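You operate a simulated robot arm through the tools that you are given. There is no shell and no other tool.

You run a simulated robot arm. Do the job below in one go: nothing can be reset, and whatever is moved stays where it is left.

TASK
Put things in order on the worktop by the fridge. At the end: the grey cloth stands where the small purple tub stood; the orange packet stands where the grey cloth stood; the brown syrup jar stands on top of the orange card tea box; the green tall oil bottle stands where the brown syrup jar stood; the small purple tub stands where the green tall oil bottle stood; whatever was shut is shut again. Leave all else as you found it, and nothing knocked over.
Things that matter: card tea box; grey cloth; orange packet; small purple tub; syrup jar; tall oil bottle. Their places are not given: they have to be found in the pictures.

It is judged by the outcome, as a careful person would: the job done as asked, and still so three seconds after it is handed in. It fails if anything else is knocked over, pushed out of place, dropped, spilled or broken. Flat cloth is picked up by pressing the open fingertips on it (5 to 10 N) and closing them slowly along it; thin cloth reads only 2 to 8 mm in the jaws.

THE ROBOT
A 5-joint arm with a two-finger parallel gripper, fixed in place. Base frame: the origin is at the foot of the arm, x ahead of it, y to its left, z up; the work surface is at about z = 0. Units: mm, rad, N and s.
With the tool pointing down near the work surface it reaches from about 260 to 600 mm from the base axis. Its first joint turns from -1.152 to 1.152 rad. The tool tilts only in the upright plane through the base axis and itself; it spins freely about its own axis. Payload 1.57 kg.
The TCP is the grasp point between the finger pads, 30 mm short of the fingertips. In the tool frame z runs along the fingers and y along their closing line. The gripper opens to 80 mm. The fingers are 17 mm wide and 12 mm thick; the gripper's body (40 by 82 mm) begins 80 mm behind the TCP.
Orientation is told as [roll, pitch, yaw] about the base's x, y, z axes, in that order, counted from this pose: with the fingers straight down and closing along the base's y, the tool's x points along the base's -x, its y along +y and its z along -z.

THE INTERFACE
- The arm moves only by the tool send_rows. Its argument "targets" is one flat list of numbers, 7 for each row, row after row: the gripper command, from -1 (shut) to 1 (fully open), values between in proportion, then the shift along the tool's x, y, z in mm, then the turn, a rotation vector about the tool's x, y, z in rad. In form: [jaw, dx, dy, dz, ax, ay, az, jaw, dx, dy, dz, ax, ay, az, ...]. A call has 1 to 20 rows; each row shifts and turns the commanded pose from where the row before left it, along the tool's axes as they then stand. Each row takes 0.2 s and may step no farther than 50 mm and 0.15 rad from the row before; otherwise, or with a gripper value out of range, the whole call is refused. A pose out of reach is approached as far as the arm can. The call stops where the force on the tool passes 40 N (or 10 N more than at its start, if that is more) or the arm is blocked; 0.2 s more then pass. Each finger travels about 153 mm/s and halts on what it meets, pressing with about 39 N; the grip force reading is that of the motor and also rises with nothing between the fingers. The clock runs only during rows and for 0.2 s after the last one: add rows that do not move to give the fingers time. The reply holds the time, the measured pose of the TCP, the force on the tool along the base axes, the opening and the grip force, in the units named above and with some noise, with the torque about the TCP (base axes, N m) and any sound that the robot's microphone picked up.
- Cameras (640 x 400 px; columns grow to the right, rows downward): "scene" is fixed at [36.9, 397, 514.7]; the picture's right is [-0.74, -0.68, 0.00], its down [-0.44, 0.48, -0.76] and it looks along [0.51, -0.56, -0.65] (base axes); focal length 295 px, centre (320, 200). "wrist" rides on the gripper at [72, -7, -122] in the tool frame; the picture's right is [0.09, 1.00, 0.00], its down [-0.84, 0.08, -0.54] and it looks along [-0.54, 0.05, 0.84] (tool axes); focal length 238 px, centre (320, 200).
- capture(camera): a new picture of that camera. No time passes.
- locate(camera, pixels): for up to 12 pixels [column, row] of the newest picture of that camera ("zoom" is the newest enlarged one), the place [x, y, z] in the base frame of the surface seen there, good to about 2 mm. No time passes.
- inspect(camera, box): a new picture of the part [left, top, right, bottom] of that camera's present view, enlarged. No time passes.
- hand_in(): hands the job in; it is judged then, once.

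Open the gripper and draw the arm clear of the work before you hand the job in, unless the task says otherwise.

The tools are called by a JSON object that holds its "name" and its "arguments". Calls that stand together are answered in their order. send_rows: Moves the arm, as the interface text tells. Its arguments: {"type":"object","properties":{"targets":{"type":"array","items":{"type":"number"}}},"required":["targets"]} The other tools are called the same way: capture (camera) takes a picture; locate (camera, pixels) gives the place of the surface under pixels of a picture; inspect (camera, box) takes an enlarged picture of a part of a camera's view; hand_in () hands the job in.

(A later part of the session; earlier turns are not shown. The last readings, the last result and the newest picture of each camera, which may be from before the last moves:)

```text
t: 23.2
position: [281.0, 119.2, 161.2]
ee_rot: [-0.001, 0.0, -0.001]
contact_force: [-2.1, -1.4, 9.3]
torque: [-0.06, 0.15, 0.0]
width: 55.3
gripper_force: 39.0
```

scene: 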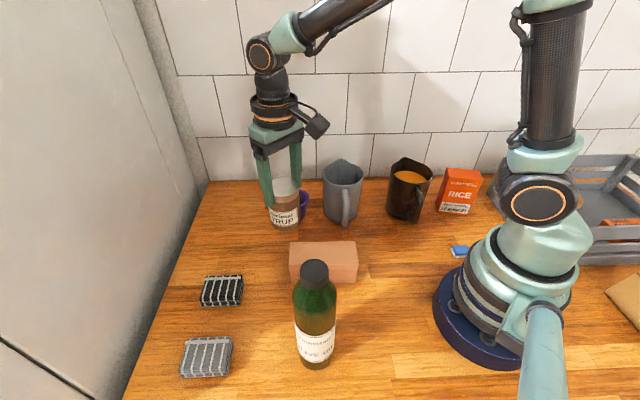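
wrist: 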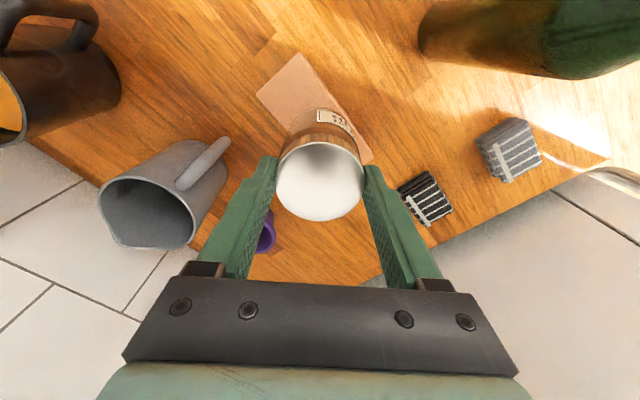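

Contact with 9 N: the jar is on the box. I back off slightly, open the jaws, and rise straight up.

{"name": "send_rows", "arguments": {"targets": [-1, 0, 0, -0.4, 0, 0, 0, 0.2, 0, 0, 0, 0, 0, 0, 0.5, 0, 0, 0, 0, 0, 0, 0.7, 0, 0, 0, 0, 0, 0, 0.8, 0, 0, -8, 0, 0, 0, 0.8, 0, 0, -20, 0, 0, 0, 0.8, 0, 0, -30, 0, 0, 0, 0.8, 0, 0, -30, 0, 0, 0, 0.8, 0, 0, 0, 0, 0, 0]}}

{"name": "capture", "arguments": {"camera": "scene"}}

{"name": "capture", "arguments": {"camera": "wrist"}}

```text
t: 25.2
position: [282.4, 120.6, 252.0]
ee_rot: [-0.001, -0.001, -0.001]
contact_force: [-0.8, 0.0, -0.9]
torque: [0.02, 0.01, -0.01]
width: 72.1
gripper_force: 0.0
```

```text
taken
```

scene: 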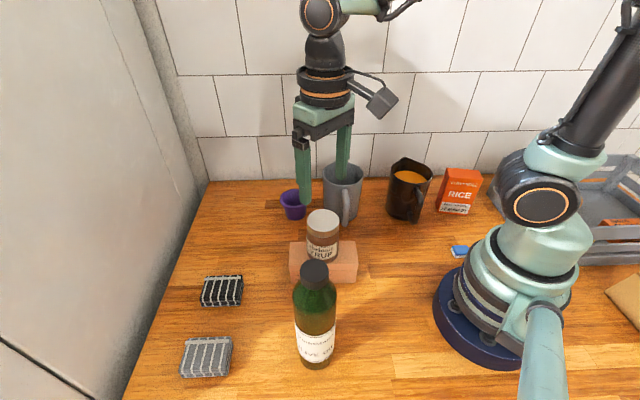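

```text
taken
```

wrist: 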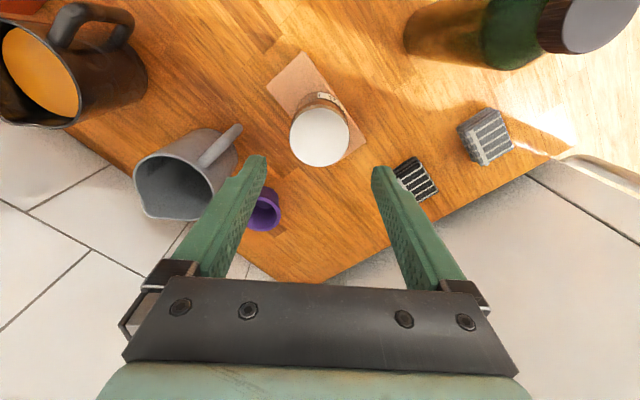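

The jar now stands on the tea box at scene (322,235). Next the bottle: I rise to z≈285 and move above it at (182,247), fingertips well above its 227 mm cap.

{"name": "send_rows", "arguments": {"targets": [0.8, 0, 0, -20, 0, 0, 0, 1, 0, 0, -14, 0, 0, 0, 1, 20, 25, 0, 0, 0, 0, 1, 20, 25, 0, 0, 0, 0, 1, 20, 25, 0, 0, 0, 0, 1, 20, 26, 0, 0, 0, 0, 1, 20, 25.5, 0, 0, 0, 0, 1, 0, 0, 0, 0, 0, 0, 1, 0, 0, 0, 0, 0, 0]}}

{"name": "capture", "arguments": {"camera": "wrist"}}

{"name": "capture", "arguments": {"camera": "scene"}}

```text
t: 27.2
position: [181.4, 247.9, 284.5]
ee_rot: [0.0, -0.001, 0.0]
contact_force: [0.0, -0.2, -0.1]
torque: [0.01, 0.02, 0.0]
width: 80.1
gripper_force: 0.0
```

```text
taken
```

wrist: 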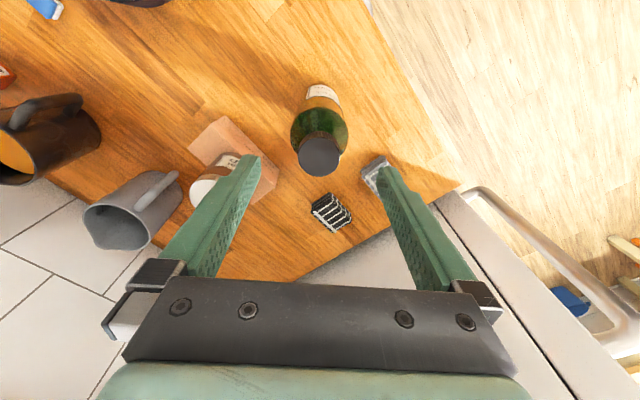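

```text
taken
```

scene: 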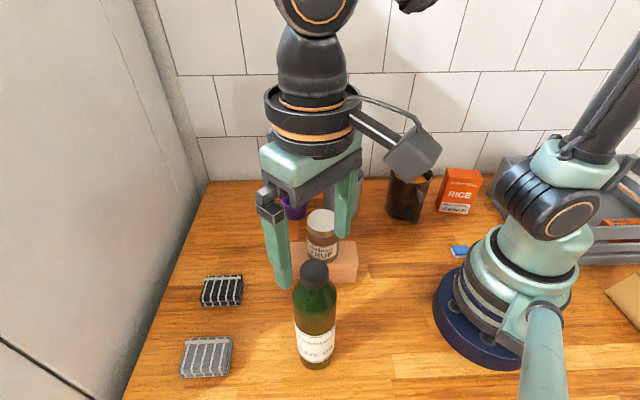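

The cap is at wrist (319,155), midway between the fingers. I locate its edges to confirm the bottle axis.

{"name": "inspect", "arguments": {"camera": "wrist", "box": [260, 70, 380, 190]}}

{"name": "locate", "arguments": {"camera": "zoom", "pixels": [[252, 285], [385, 285], [318, 222], [318, 345], [318, 285], [175, 190], [480, 190], [330, 150], [340, 60], [318, 215], [270, 100], [420, 100]]}}

```text
3.33 times, centred on (320, 130) of wrist
```

zoom: 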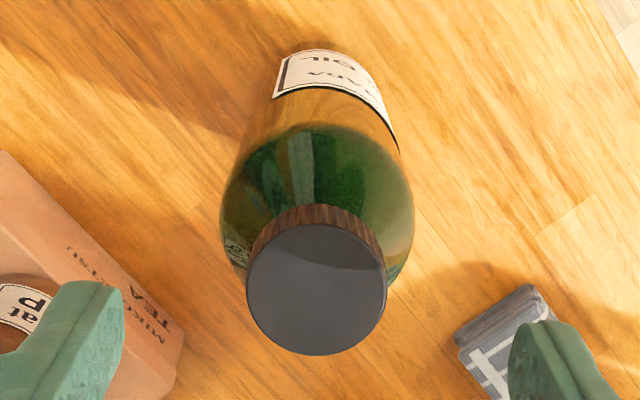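

```text
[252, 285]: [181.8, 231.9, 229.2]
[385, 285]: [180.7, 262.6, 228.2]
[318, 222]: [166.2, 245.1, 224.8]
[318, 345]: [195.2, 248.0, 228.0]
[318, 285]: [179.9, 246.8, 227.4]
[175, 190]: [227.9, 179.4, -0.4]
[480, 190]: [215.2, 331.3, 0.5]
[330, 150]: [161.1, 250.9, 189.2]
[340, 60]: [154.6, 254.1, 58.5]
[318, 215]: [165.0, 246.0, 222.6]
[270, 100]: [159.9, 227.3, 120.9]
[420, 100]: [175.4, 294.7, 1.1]
```

The bottle axis is (181,247) and the TCP is centred within 1 mm. I descend around the bottle to TCP z≈158 (palm ≈238, above the 228 cap) and close gently on the body.

{"name": "send_rows", "arguments": {"targets": [1, 0, -0.7, 35, 0, 0, 0, 1, 0, 0, 35, 0, 0, 0, 1, 0, 0, 30, 0, 0, 0, 1, 0, 0, 20, 0, 0, 0, 1, 0, 0, 6, 0, 0, 0, 1, 0, 0, 0, 0, 0, 0, 0.7, 0, 0, 0, 0, 0, 0, 0.5, 0, 0, 0, 0, 0, 0, 0.3, 0, 0, 0, 0, 0, 0, -1, 0, 0, 0, 0, 0, 0, -1, 0, 0, 0, 0, 0, 0, -1, 0, 0, 0, 0, 0, 0]}}

{"name": "capture", "arguments": {"camera": "scene"}}

{"name": "capture", "arguments": {"camera": "wrist"}}

```text
t: 29.8
position: [180.9, 246.8, 157.6]
ee_rot: [0.0, 0.001, -0.001]
contact_force: [0.3, 0.4, 0.7]
torque: [0.09, -0.11, 0.03]
width: 56.3
gripper_force: 38.9
```

```text
taken
```

scene: 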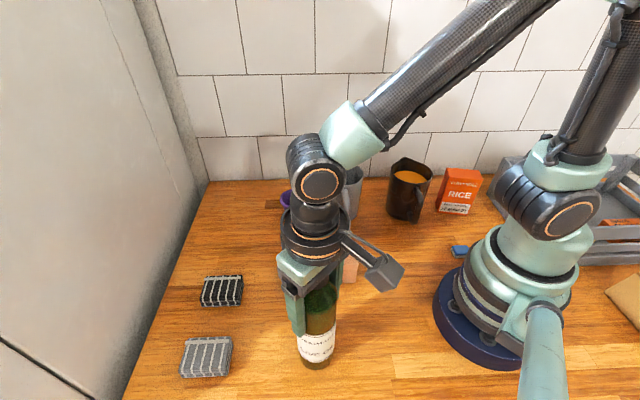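

```text
taken
```

wrist: 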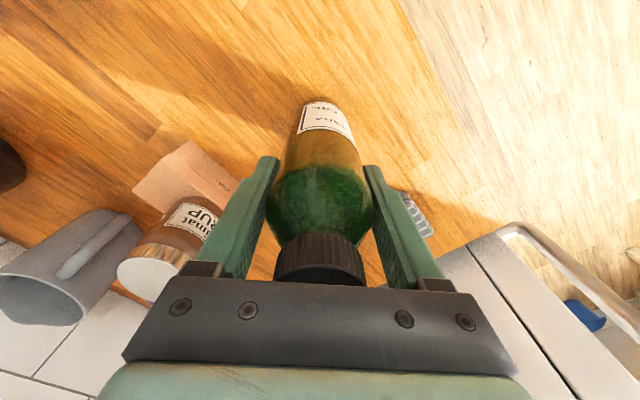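

The jaws hold the bottle body at 56.3 mm. I test with a slow 6 mm lift and check force and the bottle's place in the jaws.

{"name": "send_rows", "arguments": {"targets": [-1, 0, 0, -1, 0, 0, 0, -1, 0, 0, -1.5, 0, 0, 0, -1, 0, 0, -1.5, 0, 0, 0, -1, 0, 0, -2, 0, 0, 0, -1, 0, 0, 0, 0, 0, 0]}}

{"name": "capture", "arguments": {"camera": "wrist"}}

{"name": "inspect", "arguments": {"camera": "scene", "box": [260, 270, 380, 380]}}

```text
t: 31.0
position: [180.7, 246.1, 163.2]
ee_rot: [-0.001, 0.0, -0.001]
contact_force: [-0.6, -0.3, -2.7]
torque: [-0.04, 0.02, -0.01]
width: 56.2
gripper_force: 39.1
```

```text
taken
```

wrist: 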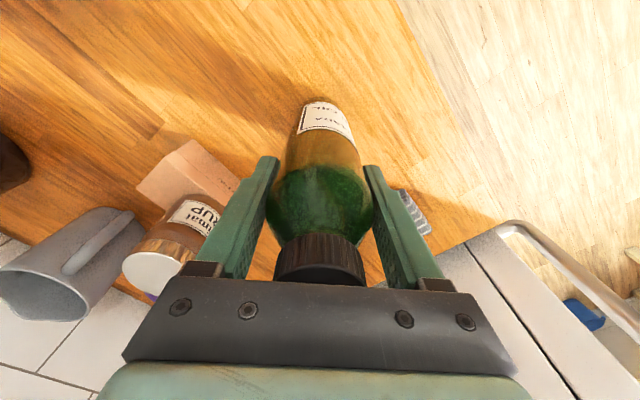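

```text
3.64 times, centred on (320, 325) of scene
```

zoom: 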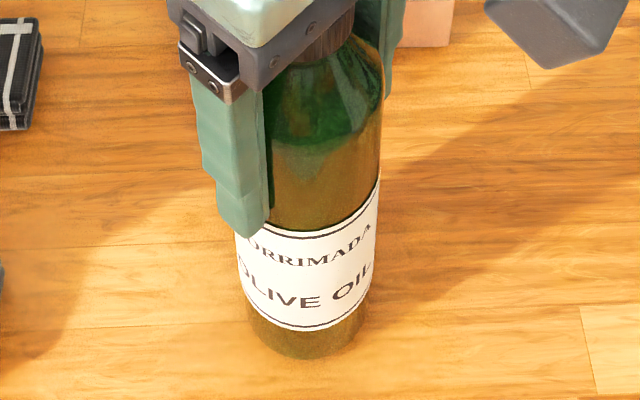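

The bottle looks unchanged in the jaws and the force is −2.7 N. I check whether its bottom has left the wood by locating points at its base.

{"name": "locate", "arguments": {"camera": "zoom", "pixels": [[308, 345], [308, 352], [308, 356], [308, 360], [308, 331], [308, 234], [320, 120]]}}

{"name": "send_rows", "arguments": {"targets": [-1, 0, 0, -2, 0, 0, 0, -1, 0, 0, -3, 0, 0, 0, -1, 0, 0, -4, 0, 0, 0, -1, 0, 0, -4, 0, 0, 0, -1, 0, 0, -3, 0, 0, 0, -1, 0, 0, 0, 0, 0, 0]}}

{"name": "capture", "arguments": {"camera": "wrist"}}

{"name": "inspect", "arguments": {"camera": "scene", "box": [260, 270, 380, 380]}}

{"name": "locate", "arguments": {"camera": "zoom", "pixels": [[308, 320], [308, 330], [308, 340], [308, 348], [308, 354], [308, 360]]}}

```text
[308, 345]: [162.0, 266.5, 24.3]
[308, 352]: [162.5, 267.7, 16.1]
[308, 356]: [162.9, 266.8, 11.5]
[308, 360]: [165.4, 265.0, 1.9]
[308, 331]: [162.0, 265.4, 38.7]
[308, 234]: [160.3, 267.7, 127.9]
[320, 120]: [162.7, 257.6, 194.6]
```

```text
t: 32.4
position: [181.3, 247.3, 180.6]
ee_rot: [0.001, 0.0, -0.001]
contact_force: [0.6, 0.3, -2.8]
torque: [0.01, 0.03, 0.01]
width: 56.7
gripper_force: 38.8
```

```text
taken
```

wrist: 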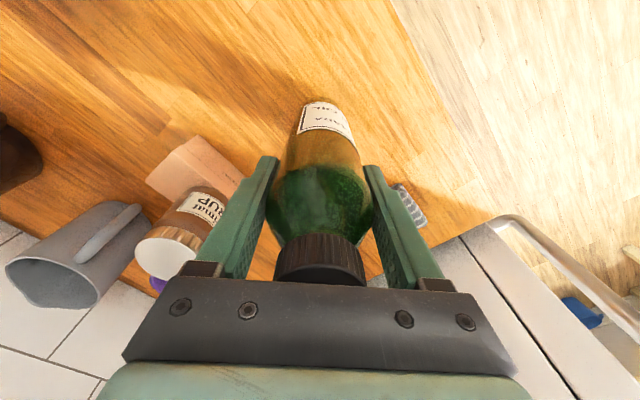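

```text
3.64 times, centred on (320, 325) of scene
```

zoom: 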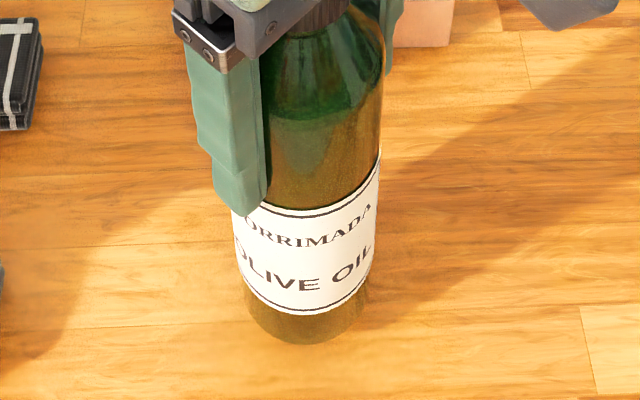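

```text
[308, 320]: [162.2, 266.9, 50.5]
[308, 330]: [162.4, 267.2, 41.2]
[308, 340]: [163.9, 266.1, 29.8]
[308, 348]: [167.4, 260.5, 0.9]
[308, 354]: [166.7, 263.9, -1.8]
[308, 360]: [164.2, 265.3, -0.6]
```

The bottle rises with the gripper without any slip. I lift it to a bottom height of ≈80 mm and carry it outward, clear of the box and jar, first along +x.

{"name": "send_rows", "arguments": {"targets": [-1, 0, 0, -5, 0, 0, 0, -1, 0, 0, -11, 0, 0, 0, -1, 0, 0, -14, 0, 0, 0, -1, 0, 0, -14, 0, 0, 0, -1, 0, 0, -11, 0, 0, 0, -1, 0, 0, -5, 0, 0, 0, -1, -6, 0, 0, 0, 0, 0, -1, -12, 0, 0, 0, 0, 0, -1, -18, 0, 0, 0, 0, 0, -1, -20, 0, 0, 0, 0, 0, -1, -20, 0, 0, 0, 0, 0, -1, -18, 0, 0, 0, 0, 0, -1, -11, 0, 0, 0, 0, 0, -1, -5, 0, 0, 0, 0, 0, -1, 0, 0, 0, 0, 0, 0]}}

{"name": "capture", "arguments": {"camera": "scene"}}

{"name": "capture", "arguments": {"camera": "wrist"}}

```text
t: 35.6
position: [291.9, 246.0, 239.9]
ee_rot: [-0.002, -0.001, 0.0]
contact_force: [-0.2, -0.4, -3.1]
torque: [0.01, 0.02, -0.05]
width: 56.2
gripper_force: 39.5
```

```text
taken
```

scene: 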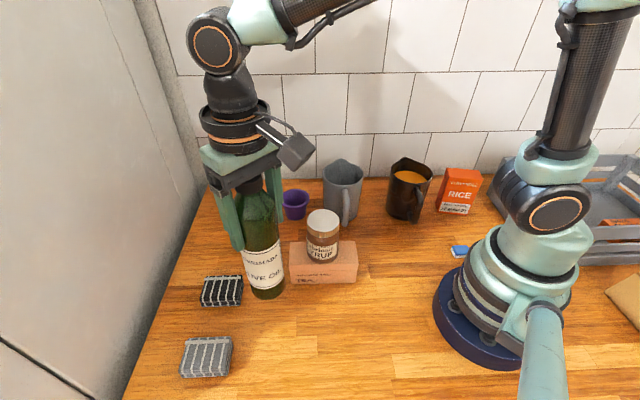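

```text
taken
```

wrist: 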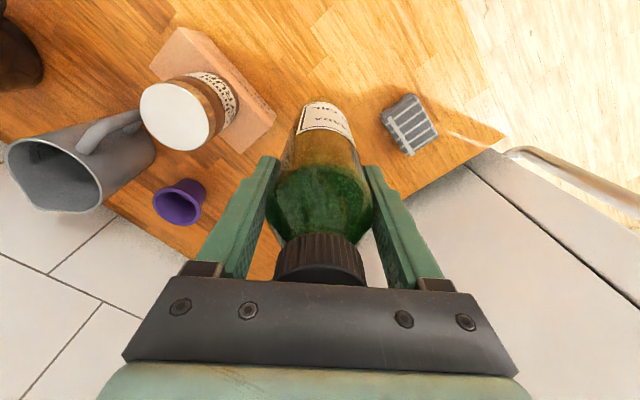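

Bottle still firmly held (cap unchanged in the wrist view), bottom ≈80 mm. I carry it diagonally to above the jar's old place (450.5,147.5).

{"name": "send_rows", "arguments": {"targets": [-1, -6.3, -3.9, 0, 0, 0, 0, -1, -14.3, -8.9, 0, 0, 0, 0, -1, -20.6, -12.8, 0, 0, 0, 0, -1, -23.8, -14.8, 0, 0, 0, 0, -1, -23.8, -14.8, 0, 0, 0, 0, -1, -23.8, -14.8, 0, 0, 0, 0, -1, -20.6, -12.8, 0, 0, 0, 0, -1, -15.9, -9.8, 0, 0, 0, 0, -1, -9.4, -5.9, 0, 0, 0, 0, -1, 0, 0, 0, 0, 0, 0, -1, 0, 0, 0, 0, 0, 0]}}

{"name": "inspect", "arguments": {"camera": "scene", "box": [180, 100, 380, 300]}}

{"name": "capture", "arguments": {"camera": "wrist"}}

```text
t: 38.0
position: [449.8, 148.9, 240.5]
ee_rot: [-0.001, 0.002, -0.001]
contact_force: [-0.3, -0.4, -2.1]
torque: [0.01, 0.02, 0.01]
width: 56.0
gripper_force: 39.0
```

```text
2.00 times, centred on (280, 200) of scene
```

zoom: 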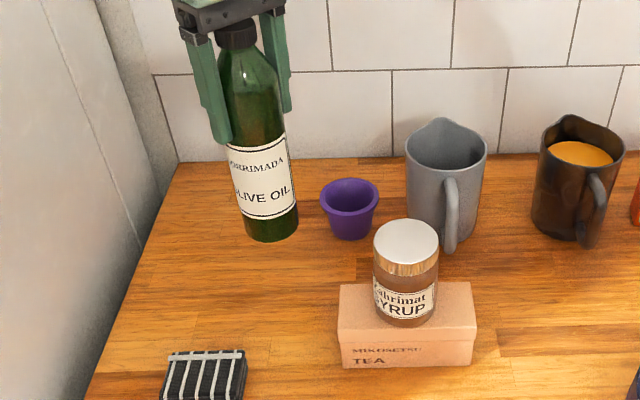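

```text
taken
```

wrist: 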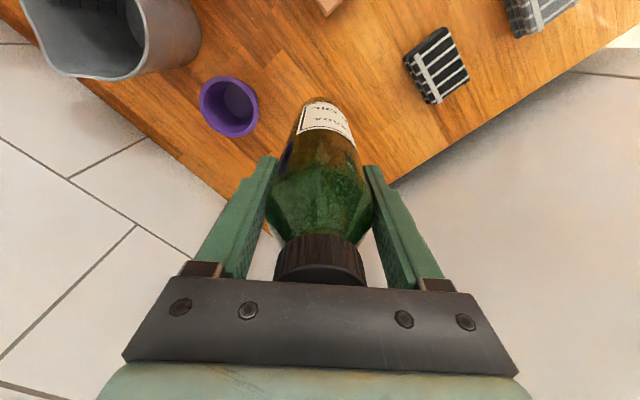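

The bottle is above the target. I lower it 78 mm slowly, leaving about 4 mm, then creep.

{"name": "send_rows", "arguments": {"targets": [-1, 0, -0.6, 8, 0, 0, 0, -1, 0, 0, 14, 0, 0, 0, -1, 0, 0, 16, 0, 0, 0, -1, 0, 0, 16, 0, 0, 0, -1, 0, 0, 12, 0, 0, 0, -1, 0, 0, 8, 0, 0, 0, -1, 0, 0, 4, 0, 0, 0, -1, 0, 0, 1.5, 0, 0, 0, -1, 0, 0, 0, 0, 0, 0]}}

{"name": "inspect", "arguments": {"camera": "scene", "box": [200, 170, 320, 270]}}

{"name": "locate", "arguments": {"camera": "zoom", "pixels": [[290, 250], [290, 280], [290, 290], [290, 300], [290, 305], [290, 310]]}}

```text
t: 40.0
position: [450.2, 147.4, 159.6]
ee_rot: [-0.002, 0.0, 0.0]
contact_force: [-0.4, 1.0, -1.5]
torque: [0.0, -0.02, -0.01]
width: 56.3
gripper_force: 38.9
```

```text
4.00 times, centred on (260, 220) of scene
```

zoom: 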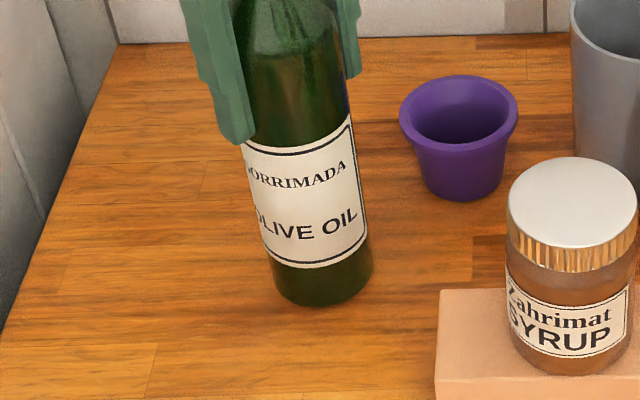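

```text
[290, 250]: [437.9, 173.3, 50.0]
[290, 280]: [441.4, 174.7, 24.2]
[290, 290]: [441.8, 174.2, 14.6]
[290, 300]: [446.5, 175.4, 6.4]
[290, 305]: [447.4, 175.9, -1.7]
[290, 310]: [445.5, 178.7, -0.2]
```

The bottle bottom is about 2–4 mm above the wood (TCP 159.6). I creep down in 0.7 mm rows watching the force.

{"name": "send_rows", "arguments": {"targets": [-1, 0, 0, 0.7, 0, 0, 0, -1, 0, 0, 0.7, 0, 0, 0, -1, 0, 0, 0.5, 0, 0, 0, -1, 0, 0, 0, 0, 0, 0]}}

```text
t: 41.0
position: [449.9, 148.1, 158.8]
ee_rot: [0.001, -0.001, 0.0]
contact_force: [-0.3, 0.1, -2.1]
torque: [0.02, -0.01, -0.02]
width: 56.2
gripper_force: 38.4
```

Still hanging with −2 N; I continue the creep.

{"name": "send_rows", "arguments": {"targets": [-1, 0, 0, 0.7, 0, 0, 0, -1, 0, 0, 0.7, 0, 0, 0, -1, 0, 0, 0, 0, 0, 0]}}

```text
t: 41.8
position: [451.0, 148.3, 158.2]
ee_rot: [0.0, -0.002, 0.0]
contact_force: [-4.9, -2.1, 15.1]
torque: [-0.26, 0.41, -0.06]
width: 56.1
gripper_force: 38.6
```

Contact (15 N): the bottle stands. I relieve 0.6 mm, open the jaws evenly, wait, and rise straight up past the cap.

{"name": "send_rows", "arguments": {"targets": [-1, 0, 0, -0.6, 0, 0, 0, -1, 0, 0, 0, 0, 0, 0, 0.43, 0, 0, 0, 0, 0, 0, 0.5, 0, 0, 0, 0, 0, 0, 0.7, 0, 0, 0, 0, 0, 0, 0.9, 0, 0, 0, 0, 0, 0, 1, 0, 0, 0, 0, 0, 0, 1, 0, 0, -10, 0, 0, 0, 1, 0, 0, -25, 0, 0, 0, 1, 0, 0, -35, 0, 0, 0, 1, 0, 0, -35, 0, 0, 0, 1, 0, 0, -20, 0, 0, 0, 1, 0, 0, 0, 0, 0, 0]}}

{"name": "capture", "arguments": {"camera": "wrist"}}

{"name": "capture", "arguments": {"camera": "scene"}}

```text
t: 44.6
position: [450.2, 147.8, 283.4]
ee_rot: [0.0, 0.002, 0.001]
contact_force: [0.8, -0.3, 0.3]
torque: [0.0, 0.03, -0.03]
width: 80.1
gripper_force: 0.1
```

```text
taken
```

wrist: 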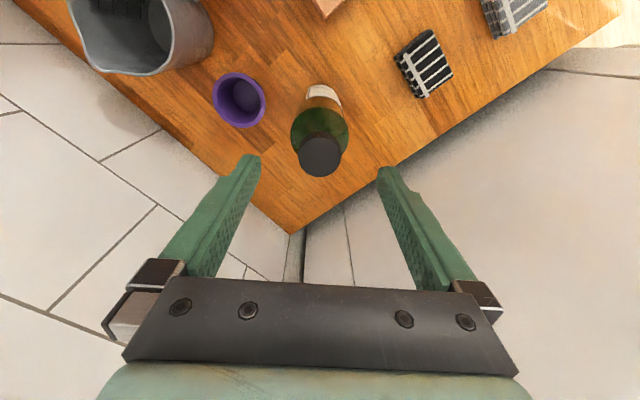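

```text
taken
```

scene: 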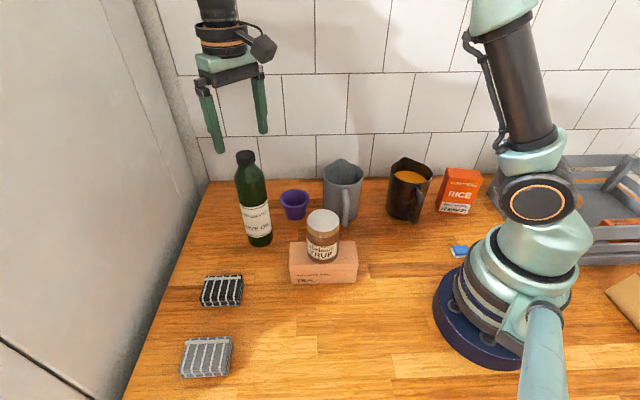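

The bottle stands at the jar's old place (scene 254,200) and the arm is clear above. I move over the tub at (452,35) and lower to z≈200 for a precise look.

{"name": "send_rows", "arguments": {"targets": [1, 0, -20, 0, 0, 0, 0, 1, 0, -31, 0, 0, 0, 0, 1, 0, -31, 0, 0, 0, 0, 1, 0, -31, 0, 0, 0, 0, 1, 0, 0, 40, 0, 0, 0, 1, 0, 0, 40, 0, 0, 0, 1, 0, 0, 0, 0, 0, 0]}}

{"name": "capture", "arguments": {"camera": "wrist"}}

{"name": "capture", "arguments": {"camera": "scene"}}

```text
t: 46.2
position: [451.5, 35.9, 202.9]
ee_rot: [0.001, 0.0, -0.001]
contact_force: [-0.3, 0.2, -0.6]
torque: [0.03, -0.01, -0.01]
width: 80.0
gripper_force: 0.1
```

```text
taken
```

wrist: 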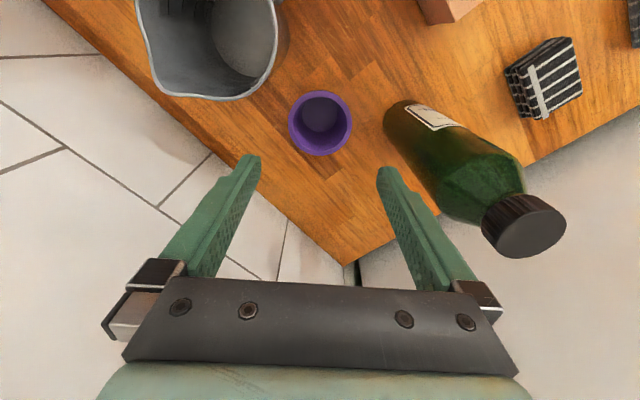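

```text
taken
```

scene: 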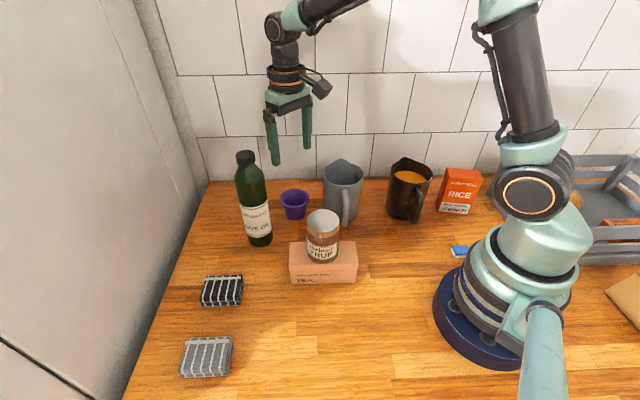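

The tub rim is at wrist (320,123), spanning about 289–352. I zoom in and locate the rim edges, mug edge and bottle.

{"name": "inspect", "arguments": {"camera": "wrist", "box": [270, 75, 370, 170]}}

{"name": "locate", "arguments": {"camera": "zoom", "pixels": [[122, 195], [515, 200], [320, 72], [310, 335], [310, 330], [128, 190], [508, 205], [315, 78], [180, 95], [450, 100], [180, 295], [450, 300]]}}

{"name": "locate", "arguments": {"camera": "wrist", "pixels": [[150, 70], [215, 97], [272, 60], [272, 10], [285, 40], [140, 20], [230, 40]]}}

```text
4.21 times, centred on (320, 122) of wrist
```

zoom: 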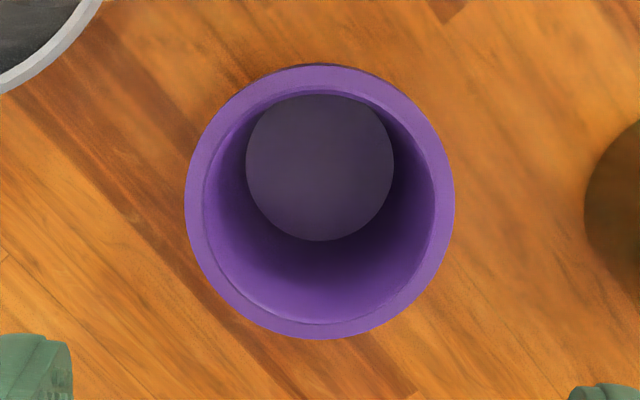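

```text
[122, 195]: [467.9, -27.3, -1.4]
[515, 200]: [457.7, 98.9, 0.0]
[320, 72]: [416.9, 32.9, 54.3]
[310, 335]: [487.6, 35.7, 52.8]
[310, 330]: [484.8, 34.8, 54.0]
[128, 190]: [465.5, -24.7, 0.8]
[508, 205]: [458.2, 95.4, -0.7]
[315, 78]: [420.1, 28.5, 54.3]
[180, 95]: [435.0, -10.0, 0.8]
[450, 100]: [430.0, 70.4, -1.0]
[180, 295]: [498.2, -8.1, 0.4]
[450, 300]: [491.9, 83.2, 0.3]
```

```text
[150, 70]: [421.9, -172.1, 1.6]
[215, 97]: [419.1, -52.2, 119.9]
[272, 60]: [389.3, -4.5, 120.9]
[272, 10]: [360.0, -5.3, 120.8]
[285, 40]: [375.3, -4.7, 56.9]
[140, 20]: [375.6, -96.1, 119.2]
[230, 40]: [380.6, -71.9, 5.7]
```

I locate the rim's left and right edges precisely at zoom columns ~188 and ~452.

{"name": "locate", "arguments": {"camera": "zoom", "pixels": [[188, 205], [192, 205], [452, 205], [448, 205], [320, 68], [315, 336], [225, 110], [415, 295], [415, 110], [225, 295], [320, 170], [320, 205]]}}

```text
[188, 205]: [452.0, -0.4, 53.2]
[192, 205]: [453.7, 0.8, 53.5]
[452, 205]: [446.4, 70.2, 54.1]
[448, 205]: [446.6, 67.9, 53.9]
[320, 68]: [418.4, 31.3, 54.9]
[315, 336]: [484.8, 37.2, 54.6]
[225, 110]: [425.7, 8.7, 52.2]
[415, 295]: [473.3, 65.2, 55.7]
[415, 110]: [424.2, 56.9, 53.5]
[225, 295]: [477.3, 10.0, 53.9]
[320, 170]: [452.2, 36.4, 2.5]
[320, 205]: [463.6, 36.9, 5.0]
```

Rim centre (451.8,35.0), ≈70 mm wide, against an 80 mm opening. I descend, slowly from z≈93 onward, watching for touch, to TCP z≈50.

{"name": "send_rows", "arguments": {"targets": [1, 0, -0.3, 35, 0, 0, 0, 1, 0, 0, 35, 0, 0, 0, 1, 0, 0, 28, 0, 0, 0, 1, 0, 0, 12, 0, 0, 0, 1, 0, 0, 5, 0, 0, 0, 1, 0, 0, 5, 0, 0, 0, 1, 0, 0, 5, 0, 0, 0, 1, 0, 0, 0, 0, 0, 0]}}

{"name": "capture", "arguments": {"camera": "wrist"}}

{"name": "inspect", "arguments": {"camera": "scene", "box": [220, 100, 380, 230]}}

```text
t: 48.0
position: [450.1, 34.5, 77.1]
ee_rot: [-0.001, -0.001, 0.001]
contact_force: [-0.8, 0.2, 0.6]
torque: [0.0, -0.02, 0.0]
width: 80.0
gripper_force: 0.2
```

```text
taken
```

wrist: 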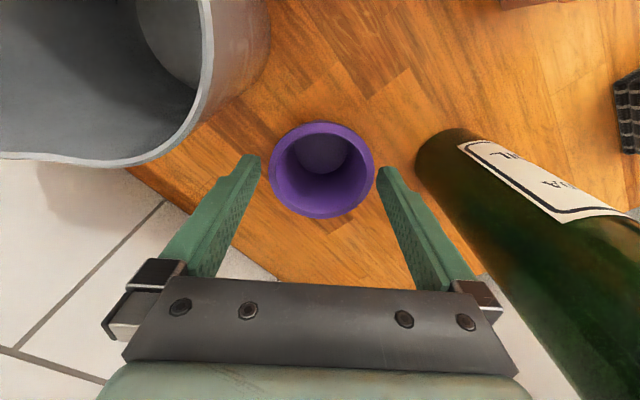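

```text
3.08 times, centred on (300, 165) of scene
```

zoom: 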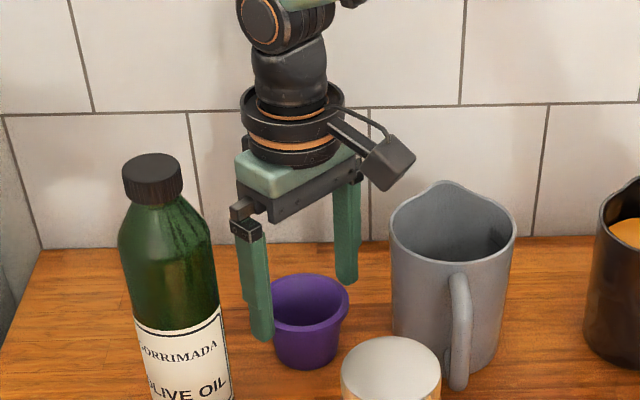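

The fingertips straddle the rim (tub centre at col 322, finger mid ≈320). I shift 0.8 mm in +y, descend the remaining 27 mm slowly, and close gently.

{"name": "send_rows", "arguments": {"targets": [1, 0, 0.8, 0, 0, 0, 0, 1, 0, 0, 7, 0, 0, 0, 1, 0, 0, 7, 0, 0, 0, 1, 0, 0, 7, 0, 0, 0, 1, 0, 0, 6, 0, 0, 0, 1, 0, 0, 0, 0, 0, 0, 0.9, 0, 0, 0, 0, 0, 0, 0.8, 0, 0, 0, 0, 0, 0, 0.7, 0, 0, 0, 0, 0, 0, 0.6, 0, 0, 0, 0, 0, 0, -1, 0, 0, 0, 0, 0, 0, -1, 0, 0, 0, 0, 0, 0]}}

{"name": "capture", "arguments": {"camera": "wrist"}}

```text
t: 50.6
position: [449.5, 35.4, 50.7]
ee_rot: [-0.001, 0.0, -0.001]
contact_force: [-1.0, 0.2, 4.1]
torque: [0.02, -0.02, 0.0]
width: 60.3
gripper_force: 39.2
```

```text
taken
```

wrist: 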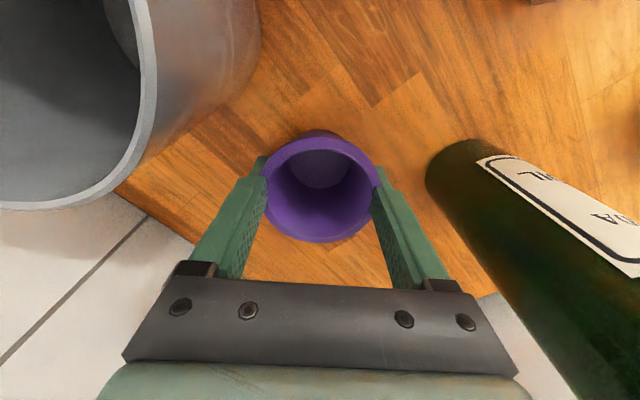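

Jaws stopped at 60.3 mm, a little inside the visible rim. I test with a slow 8 mm lift and check if the tub follows.

{"name": "send_rows", "arguments": {"targets": [-1, 0, 0, -1, 0, 0, 0, -1, 0, 0, -2, 0, 0, 0, -1, 0, 0, -2, 0, 0, 0, -1, 0, 0, -3, 0, 0, 0, -1, 0, 0, 0, 0, 0, 0]}}

{"name": "capture", "arguments": {"camera": "wrist"}}

{"name": "inspect", "arguments": {"camera": "scene", "box": [240, 150, 360, 240]}}

{"name": "locate", "arguments": {"camera": "zoom", "pixels": [[300, 180], [300, 215], [295, 280], [295, 290], [295, 300], [295, 306]]}}

```text
t: 51.8
position: [450.6, 36.5, 59.1]
ee_rot: [0.0, 0.0, 0.001]
contact_force: [-1.0, -0.3, -1.7]
torque: [-0.02, -0.02, 0.05]
width: 60.2
gripper_force: 38.8
```

```text
taken
```

wrist: 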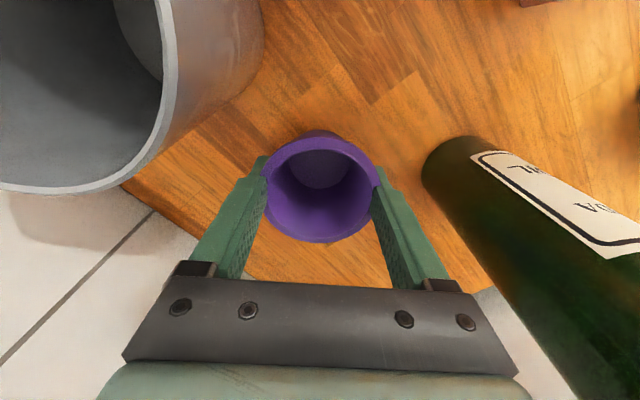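

```text
4.44 times, centred on (300, 195) of scene
```

zoom: 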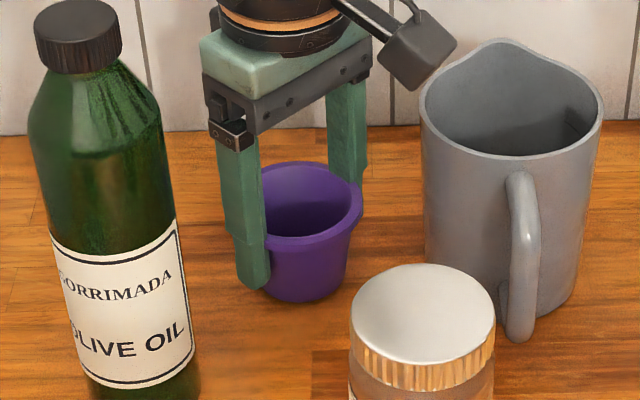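

```text
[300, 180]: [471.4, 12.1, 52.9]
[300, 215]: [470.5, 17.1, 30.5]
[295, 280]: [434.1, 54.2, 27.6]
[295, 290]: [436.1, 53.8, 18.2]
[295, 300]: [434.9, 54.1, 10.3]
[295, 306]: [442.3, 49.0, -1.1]
```

The tub is lifted (bottom ≈8 mm) and steady in the jaws. I raise it 180 mm so it clears the jar (153 mm), moving then toward −x away from the bottle and mug.

{"name": "send_rows", "arguments": {"targets": [-1, 0, 0, -6, 0, 0, 0, -1, 0, 0, -14, 0, 0, 0, -1, 0, 0, -24, 0, 0, 0, -1, 0, 0, -30, 0, 0, 0, -1, 0, 0, -32, 0, 0, 0, -1, 0, 0, -32, 0, 0, 0, -1, 0, 0, -26, 0, 0, 0, -1, 0, 0, -16, 0, 0, 0, -1, 12, 2.5, 0, 0, 0, 0, -1, 26, 5.5, 0, 0, 0, 0, -1, 32, 6.5, 0, 0, 0, 0, -1, 30, 6, 0, 0, 0, 0, -1, 20, 4.5, 0, 0, 0, 0, -1, 0, 0, 0, 0, 0, 0]}}

{"name": "capture", "arguments": {"camera": "wrist"}}

{"name": "capture", "arguments": {"camera": "scene"}}

```text
t: 54.8
position: [330.3, 59.3, 238.1]
ee_rot: [0.0, 0.0, 0.0]
contact_force: [-0.1, 0.5, -0.4]
torque: [0.03, -0.01, -0.01]
width: 60.1
gripper_force: 39.0
```

```text
taken
```

wrist: 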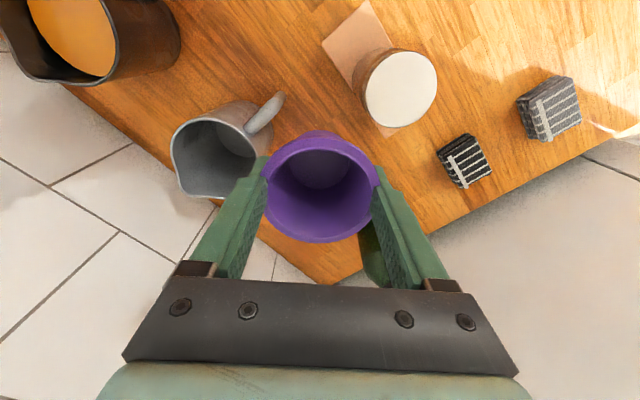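

```text
taken
```

scene: 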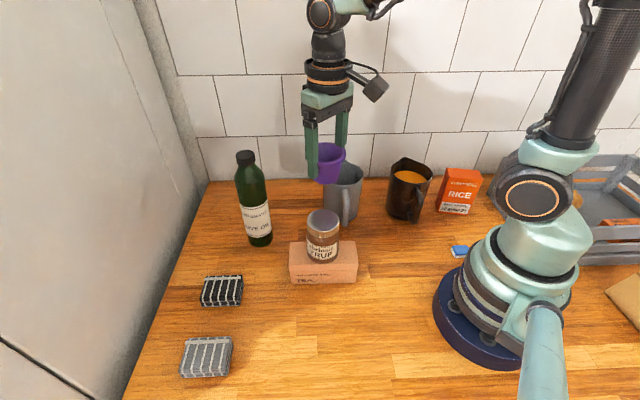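

The tub is held well. I carry it over the jar (26+ mm clearance) to above the bottle's old place at (181,247).

{"name": "send_rows", "arguments": {"targets": [-1, 6, 7.5, 0, 0, 0, 0, -1, 13.5, 16.9, 0, 0, 0, 0, -1, 19.5, 24.4, 0, 0, 0, 0, -1, 22.5, 28.2, 0, 0, 0, 0, -1, 22.5, 28.2, 0, 0, 0, 0, -1, 22.5, 28.2, 0, 0, 0, 0, -1, 19.5, 24.4, 0, 0, 0, 0, -1, 15, 18.8, 0, 0, 0, 0, -1, 9.3, 11.1, 0, 0, 0, 0, -1, 0, 0, 0, 0, 0, 0, -1, 0, 0, 0, 0, 0, 0]}}

{"name": "capture", "arguments": {"camera": "wrist"}}

{"name": "locate", "arguments": {"camera": "wrist", "pixels": [[320, 133], [320, 240], [270, 185], [375, 185], [320, 137]]}}

```text
t: 57.2
position: [179.3, 248.5, 237.8]
ee_rot: [-0.001, 0.001, -0.001]
contact_force: [-0.6, 0.2, -1.0]
torque: [-0.04, -0.03, -0.03]
width: 59.7
gripper_force: 39.2
```

```text
taken
```

wrist: 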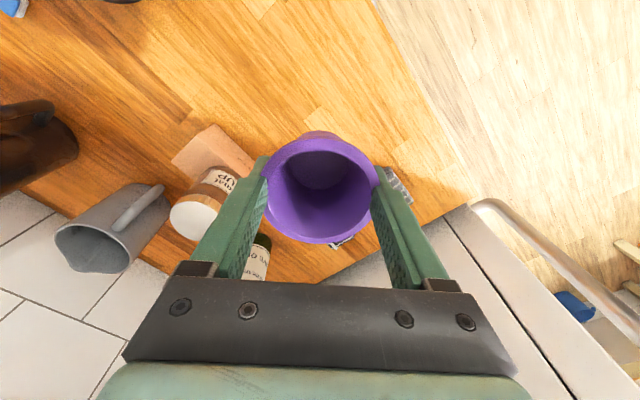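

```text
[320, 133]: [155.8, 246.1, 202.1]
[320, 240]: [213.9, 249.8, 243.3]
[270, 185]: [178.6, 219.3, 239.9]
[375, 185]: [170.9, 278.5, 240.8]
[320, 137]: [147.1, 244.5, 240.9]
```

The tub centre reads (180.5,248); I correct 0.8 mm in −y and lower 184 mm to just above the wood.

{"name": "send_rows", "arguments": {"targets": [-1, 0, -0.8, 10, 0, 0, 0, -1, 0, 0, 20, 0, 0, 0, -1, 0, 0, 30, 0, 0, 0, -1, 0, 0, 32, 0, 0, 0, -1, 0, 0, 32, 0, 0, 0, -1, 0, 0, 28, 0, 0, 0, -1, 0, 0, 18, 0, 0, 0, -1, 0, 0, 9, 0, 0, 0, -1, 0, 0, 4, 0, 0, 0, -1, 0, 0, 0, 0, 0, 0]}}

{"name": "inspect", "arguments": {"camera": "scene", "box": [250, 280, 380, 390]}}

```text
t: 59.4
position: [179.4, 246.5, 55.2]
ee_rot: [0.001, 0.0, -0.001]
contact_force: [0.2, 0.5, -0.6]
torque: [-0.06, -0.01, -0.03]
width: 59.7
gripper_force: 38.9
```

```text
3.64 times, centred on (315, 335) of scene
```

zoom: 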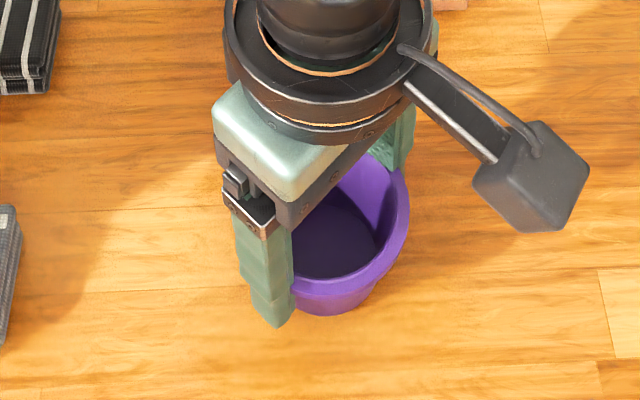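

The tub is near the wood (≈4 mm above). I creep down in small rows to contact.

{"name": "send_rows", "arguments": {"targets": [-1, 0, 0, 1, 0, 0, 0, -1, 0, 0, 1, 0, 0, 0, -1, 0, 0, 0.7, 0, 0, 0, -1, 0, 0, 0.7, 0, 0, 0, -1, 0, 0, 0, 0, 0, 0]}}

```text
t: 60.6
position: [178.8, 245.4, 50.9]
ee_rot: [-0.001, -0.002, 0.0]
contact_force: [-0.1, 0.5, -0.3]
torque: [0.02, -0.01, -0.01]
width: 59.8
gripper_force: 38.3
```

No contact yet at 50.9; I continue in 0.6 mm rows.

{"name": "send_rows", "arguments": {"targets": [-1, 0, 0, 0.6, 0, 0, 0, -1, 0, 0, 0.6, 0, 0, 0, -1, 0, 0, 0, 0, 0, 0]}}

```text
t: 61.4
position: [178.9, 246.6, 49.6]
ee_rot: [0.0, 0.0, 0.0]
contact_force: [-0.1, -1.2, 3.5]
torque: [0.0, -0.05, -0.03]
width: 59.4
gripper_force: 39.1
```

Contact (3.5 N): the tub is down. I open the jaws fully, then rise straight up.

{"name": "send_rows", "arguments": {"targets": [0.55, 0, 0, 0, 0, 0, 0, 0.7, 0, 0, 0, 0, 0, 0, 0.85, 0, 0, 0, 0, 0, 0, 1, 0, 0, 0, 0, 0, 0, 1, 0, 0, 0, 0, 0, 0, 1, 0, 0, -8, 0, 0, 0, 1, 0, 0, -20, 0, 0, 0, 1, 0, 0, -35, 0, 0, 0, 1, 0, 0, -45, 0, 0, 0, 1, 0, 0, -45, 0, 0, 0, 1, 0, 0, 0, 0, 0, 0]}}

{"name": "capture", "arguments": {"camera": "wrist"}}

{"name": "capture", "arguments": {"camera": "scene"}}

```text
t: 63.8
position: [180.4, 246.4, 204.5]
ee_rot: [0.0, -0.001, 0.001]
contact_force: [-0.3, -0.8, 0.9]
torque: [0.02, 0.04, -0.01]
width: 79.9
gripper_force: 0.0
```

```text
taken
```

wrist: 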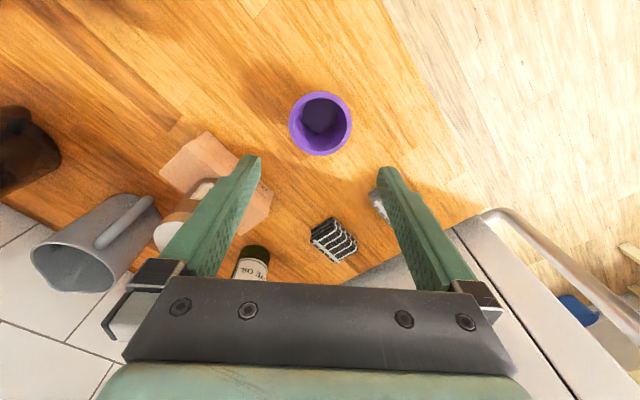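

```text
taken
```

scene: 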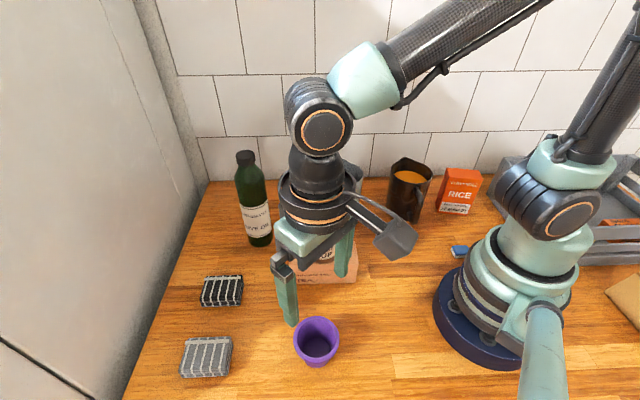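

The tub stands at the bottle's old place (scene 317,342). Next the grey cloth at (300,373): I translate above it at z≈204, then spin the tool +0.764 rad so the jaws close across its 46 mm side.

{"name": "send_rows", "arguments": {"targets": [1, -15, 16, 0, 0, 0, 0, 1, -25, 26, 0, 0, 0, 0, 1, -30, 32, 0, 0, 0, 0, 1, -30, 32, 0, 0, 0, 0, 1, -20, 21, 0, 0, 0, 0, 1, 0, 0, 0, 0, 0, -0.1273, 1, 0, 0, 0, 0, 0, -0.1273, 1, 0, 0, 0, 0, 0, -0.1273, 1, 0, 0, 0, 0, 0, -0.1273, 1, 0, 0, 0, 0, 0, -0.1273, 1, 0, 0, 0, 0, 0, -0.1273, 1, 0, 0, 0, 0, 0, 0]}}

{"name": "capture", "arguments": {"camera": "wrist"}}

{"name": "capture", "arguments": {"camera": "scene"}}

```text
t: 66.4
position: [299.4, 374.6, 202.9]
ee_rot: [-0.002, 0.0, 0.764]
contact_force: [0.1, -0.3, -0.4]
torque: [0.0, 0.03, -0.02]
width: 79.9
gripper_force: 0.0
```

```text
taken
```

wrist: 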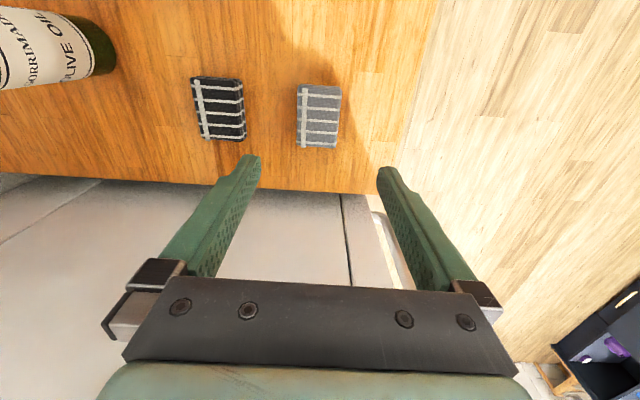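

```text
taken
```

scene: 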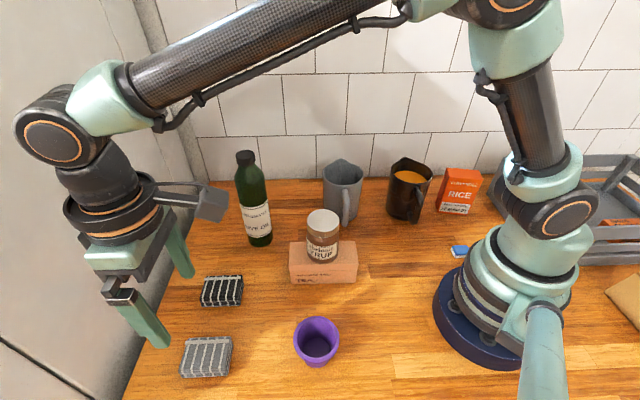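

The wrist view shows the grey cloth at (320,115) aligned with the tool, and the black cloth at (218,108). I zoom and locate the edges of both.

{"name": "inspect", "arguments": {"camera": "wrist", "box": [180, 60, 400, 170]}}

{"name": "locate", "arguments": {"camera": "zoom", "pixels": [[345, 80], [470, 85], [340, 245], [460, 248], [400, 165], [335, 160], [470, 165], [405, 75], [400, 252], [185, 160], [140, 235], [470, 200]]}}

{"name": "locate", "arguments": {"camera": "wrist", "pixels": [[210, 130], [250, 200], [340, 185], [370, 195], [390, 150], [340, 220], [300, 240], [200, 220], [244, 100], [242, 130], [192, 85], [200, 140]]}}

```text
2.91 times, centred on (290, 115) of wrist
```

zoom: 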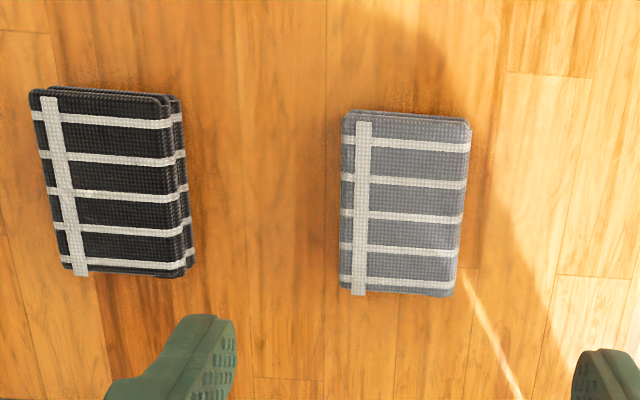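

```text
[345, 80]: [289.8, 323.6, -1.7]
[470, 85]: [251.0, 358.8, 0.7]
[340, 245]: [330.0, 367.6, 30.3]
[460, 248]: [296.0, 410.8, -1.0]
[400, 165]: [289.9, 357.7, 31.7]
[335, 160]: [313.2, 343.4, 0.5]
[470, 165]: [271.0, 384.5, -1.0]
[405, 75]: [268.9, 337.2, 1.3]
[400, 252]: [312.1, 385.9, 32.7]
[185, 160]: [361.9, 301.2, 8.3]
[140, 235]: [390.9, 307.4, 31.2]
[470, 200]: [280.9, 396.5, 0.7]
```

```text
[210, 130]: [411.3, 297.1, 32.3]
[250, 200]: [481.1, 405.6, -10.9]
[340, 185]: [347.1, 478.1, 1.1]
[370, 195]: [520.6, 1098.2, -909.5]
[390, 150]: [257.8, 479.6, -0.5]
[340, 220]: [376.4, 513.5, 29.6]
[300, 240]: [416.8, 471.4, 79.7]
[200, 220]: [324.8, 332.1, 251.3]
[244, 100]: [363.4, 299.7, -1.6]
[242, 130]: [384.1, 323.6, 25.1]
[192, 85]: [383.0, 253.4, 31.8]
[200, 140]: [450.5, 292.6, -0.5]
```

I locate the grey cloth's top corners slightly inside its visible edges to get its centre and direction.

{"name": "locate", "arguments": {"camera": "zoom", "pixels": [[348, 118], [464, 124], [449, 290], [343, 284], [405, 112], [400, 290], [342, 200], [461, 205], [194, 250], [182, 110], [80, 90], [75, 268]]}}

```text
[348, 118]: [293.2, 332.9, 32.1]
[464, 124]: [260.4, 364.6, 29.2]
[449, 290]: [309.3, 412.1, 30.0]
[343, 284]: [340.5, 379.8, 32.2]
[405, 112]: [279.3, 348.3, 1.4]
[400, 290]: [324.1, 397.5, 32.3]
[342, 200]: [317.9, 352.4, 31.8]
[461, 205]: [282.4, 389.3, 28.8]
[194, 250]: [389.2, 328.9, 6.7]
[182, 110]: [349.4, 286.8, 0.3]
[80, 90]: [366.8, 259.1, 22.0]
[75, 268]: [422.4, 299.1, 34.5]
```

The cloth centre is (300.9,372.4), direction ≈0.785 rad, 46 mm wide, with a 71 mm gap to the black cloth. I correct the spin and lateral offset, then descend to z≈65 and look again.

{"name": "send_rows", "arguments": {"targets": [1, 0.2, -1.4, 0, 0, 0, -0.02, 1, 0, 0, 35, 0, 0, 0, 1, 0, 0, 40, 0, 0, 0, 1, 0, 0, 40, 0, 0, 0, 1, 0, 0, 22, 0, 0, 0, 1, 0, 0, 0, 0, 0, 0, 1, 0, 0, 0, 0, 0, 0]}}

{"name": "capture", "arguments": {"camera": "wrist"}}

{"name": "inspect", "arguments": {"camera": "scene", "box": [120, 250, 300, 395]}}

```text
t: 68.0
position: [300.7, 372.8, 67.6]
ee_rot: [-0.002, 0.0, 0.784]
contact_force: [-0.3, -0.2, 0.9]
torque: [0.03, 0.01, 0.01]
width: 80.0
gripper_force: 0.1
```

```text
taken
```

wrist: 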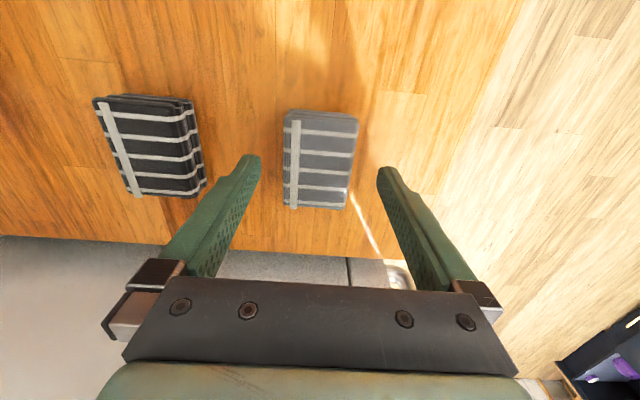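

```text
2.76 times, centred on (210, 322) of scene
```

zoom: 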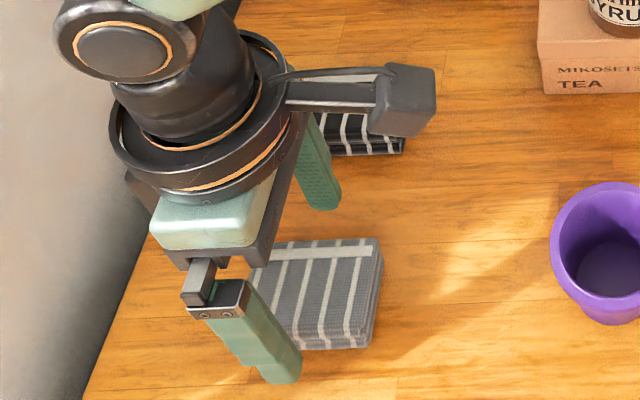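

Cloth is centred (col 320) between the fingers. I descend the last 34 mm slowly so the fingertips end ≈3 mm above the wood, then close gently.

{"name": "send_rows", "arguments": {"targets": [1, 0, 0, 12, 0, 0, 0, 1, 0, 0, 10, 0, 0, 0, 1, 0, 0, 7, 0, 0, 0, 1, 0, 0, 4, 0, 0, 0, 1, 0, 0, 1.5, 0, 0, 0, 1, 0, 0, 0, 0, 0, 0, 0.7, 0, 0, 0, 0, 0, 0, 0.4, 0, 0, 0, 0, 0, 0, 0.2, 0, 0, 0, 0, 0, 0, 0.1, 0, 0, 0, 0, 0, 0]}}

{"name": "capture", "arguments": {"camera": "wrist"}}

```text
t: 70.2
position: [301.3, 373.2, 32.1]
ee_rot: [0.001, 0.0, 0.783]
contact_force: [0.1, 0.0, 1.3]
torque: [-0.04, 0.02, 0.0]
width: 52.8
gripper_force: 39.1
```

```text
taken
```

wrist: 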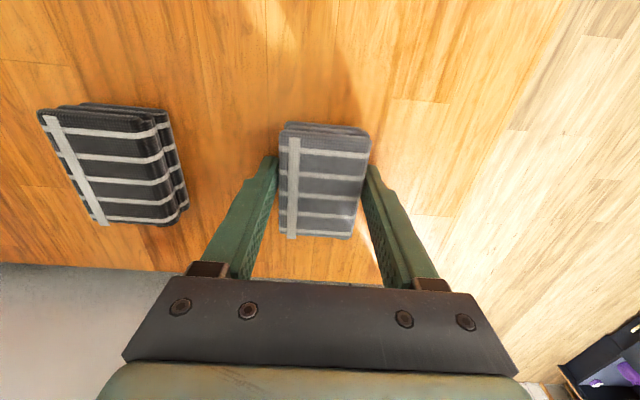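

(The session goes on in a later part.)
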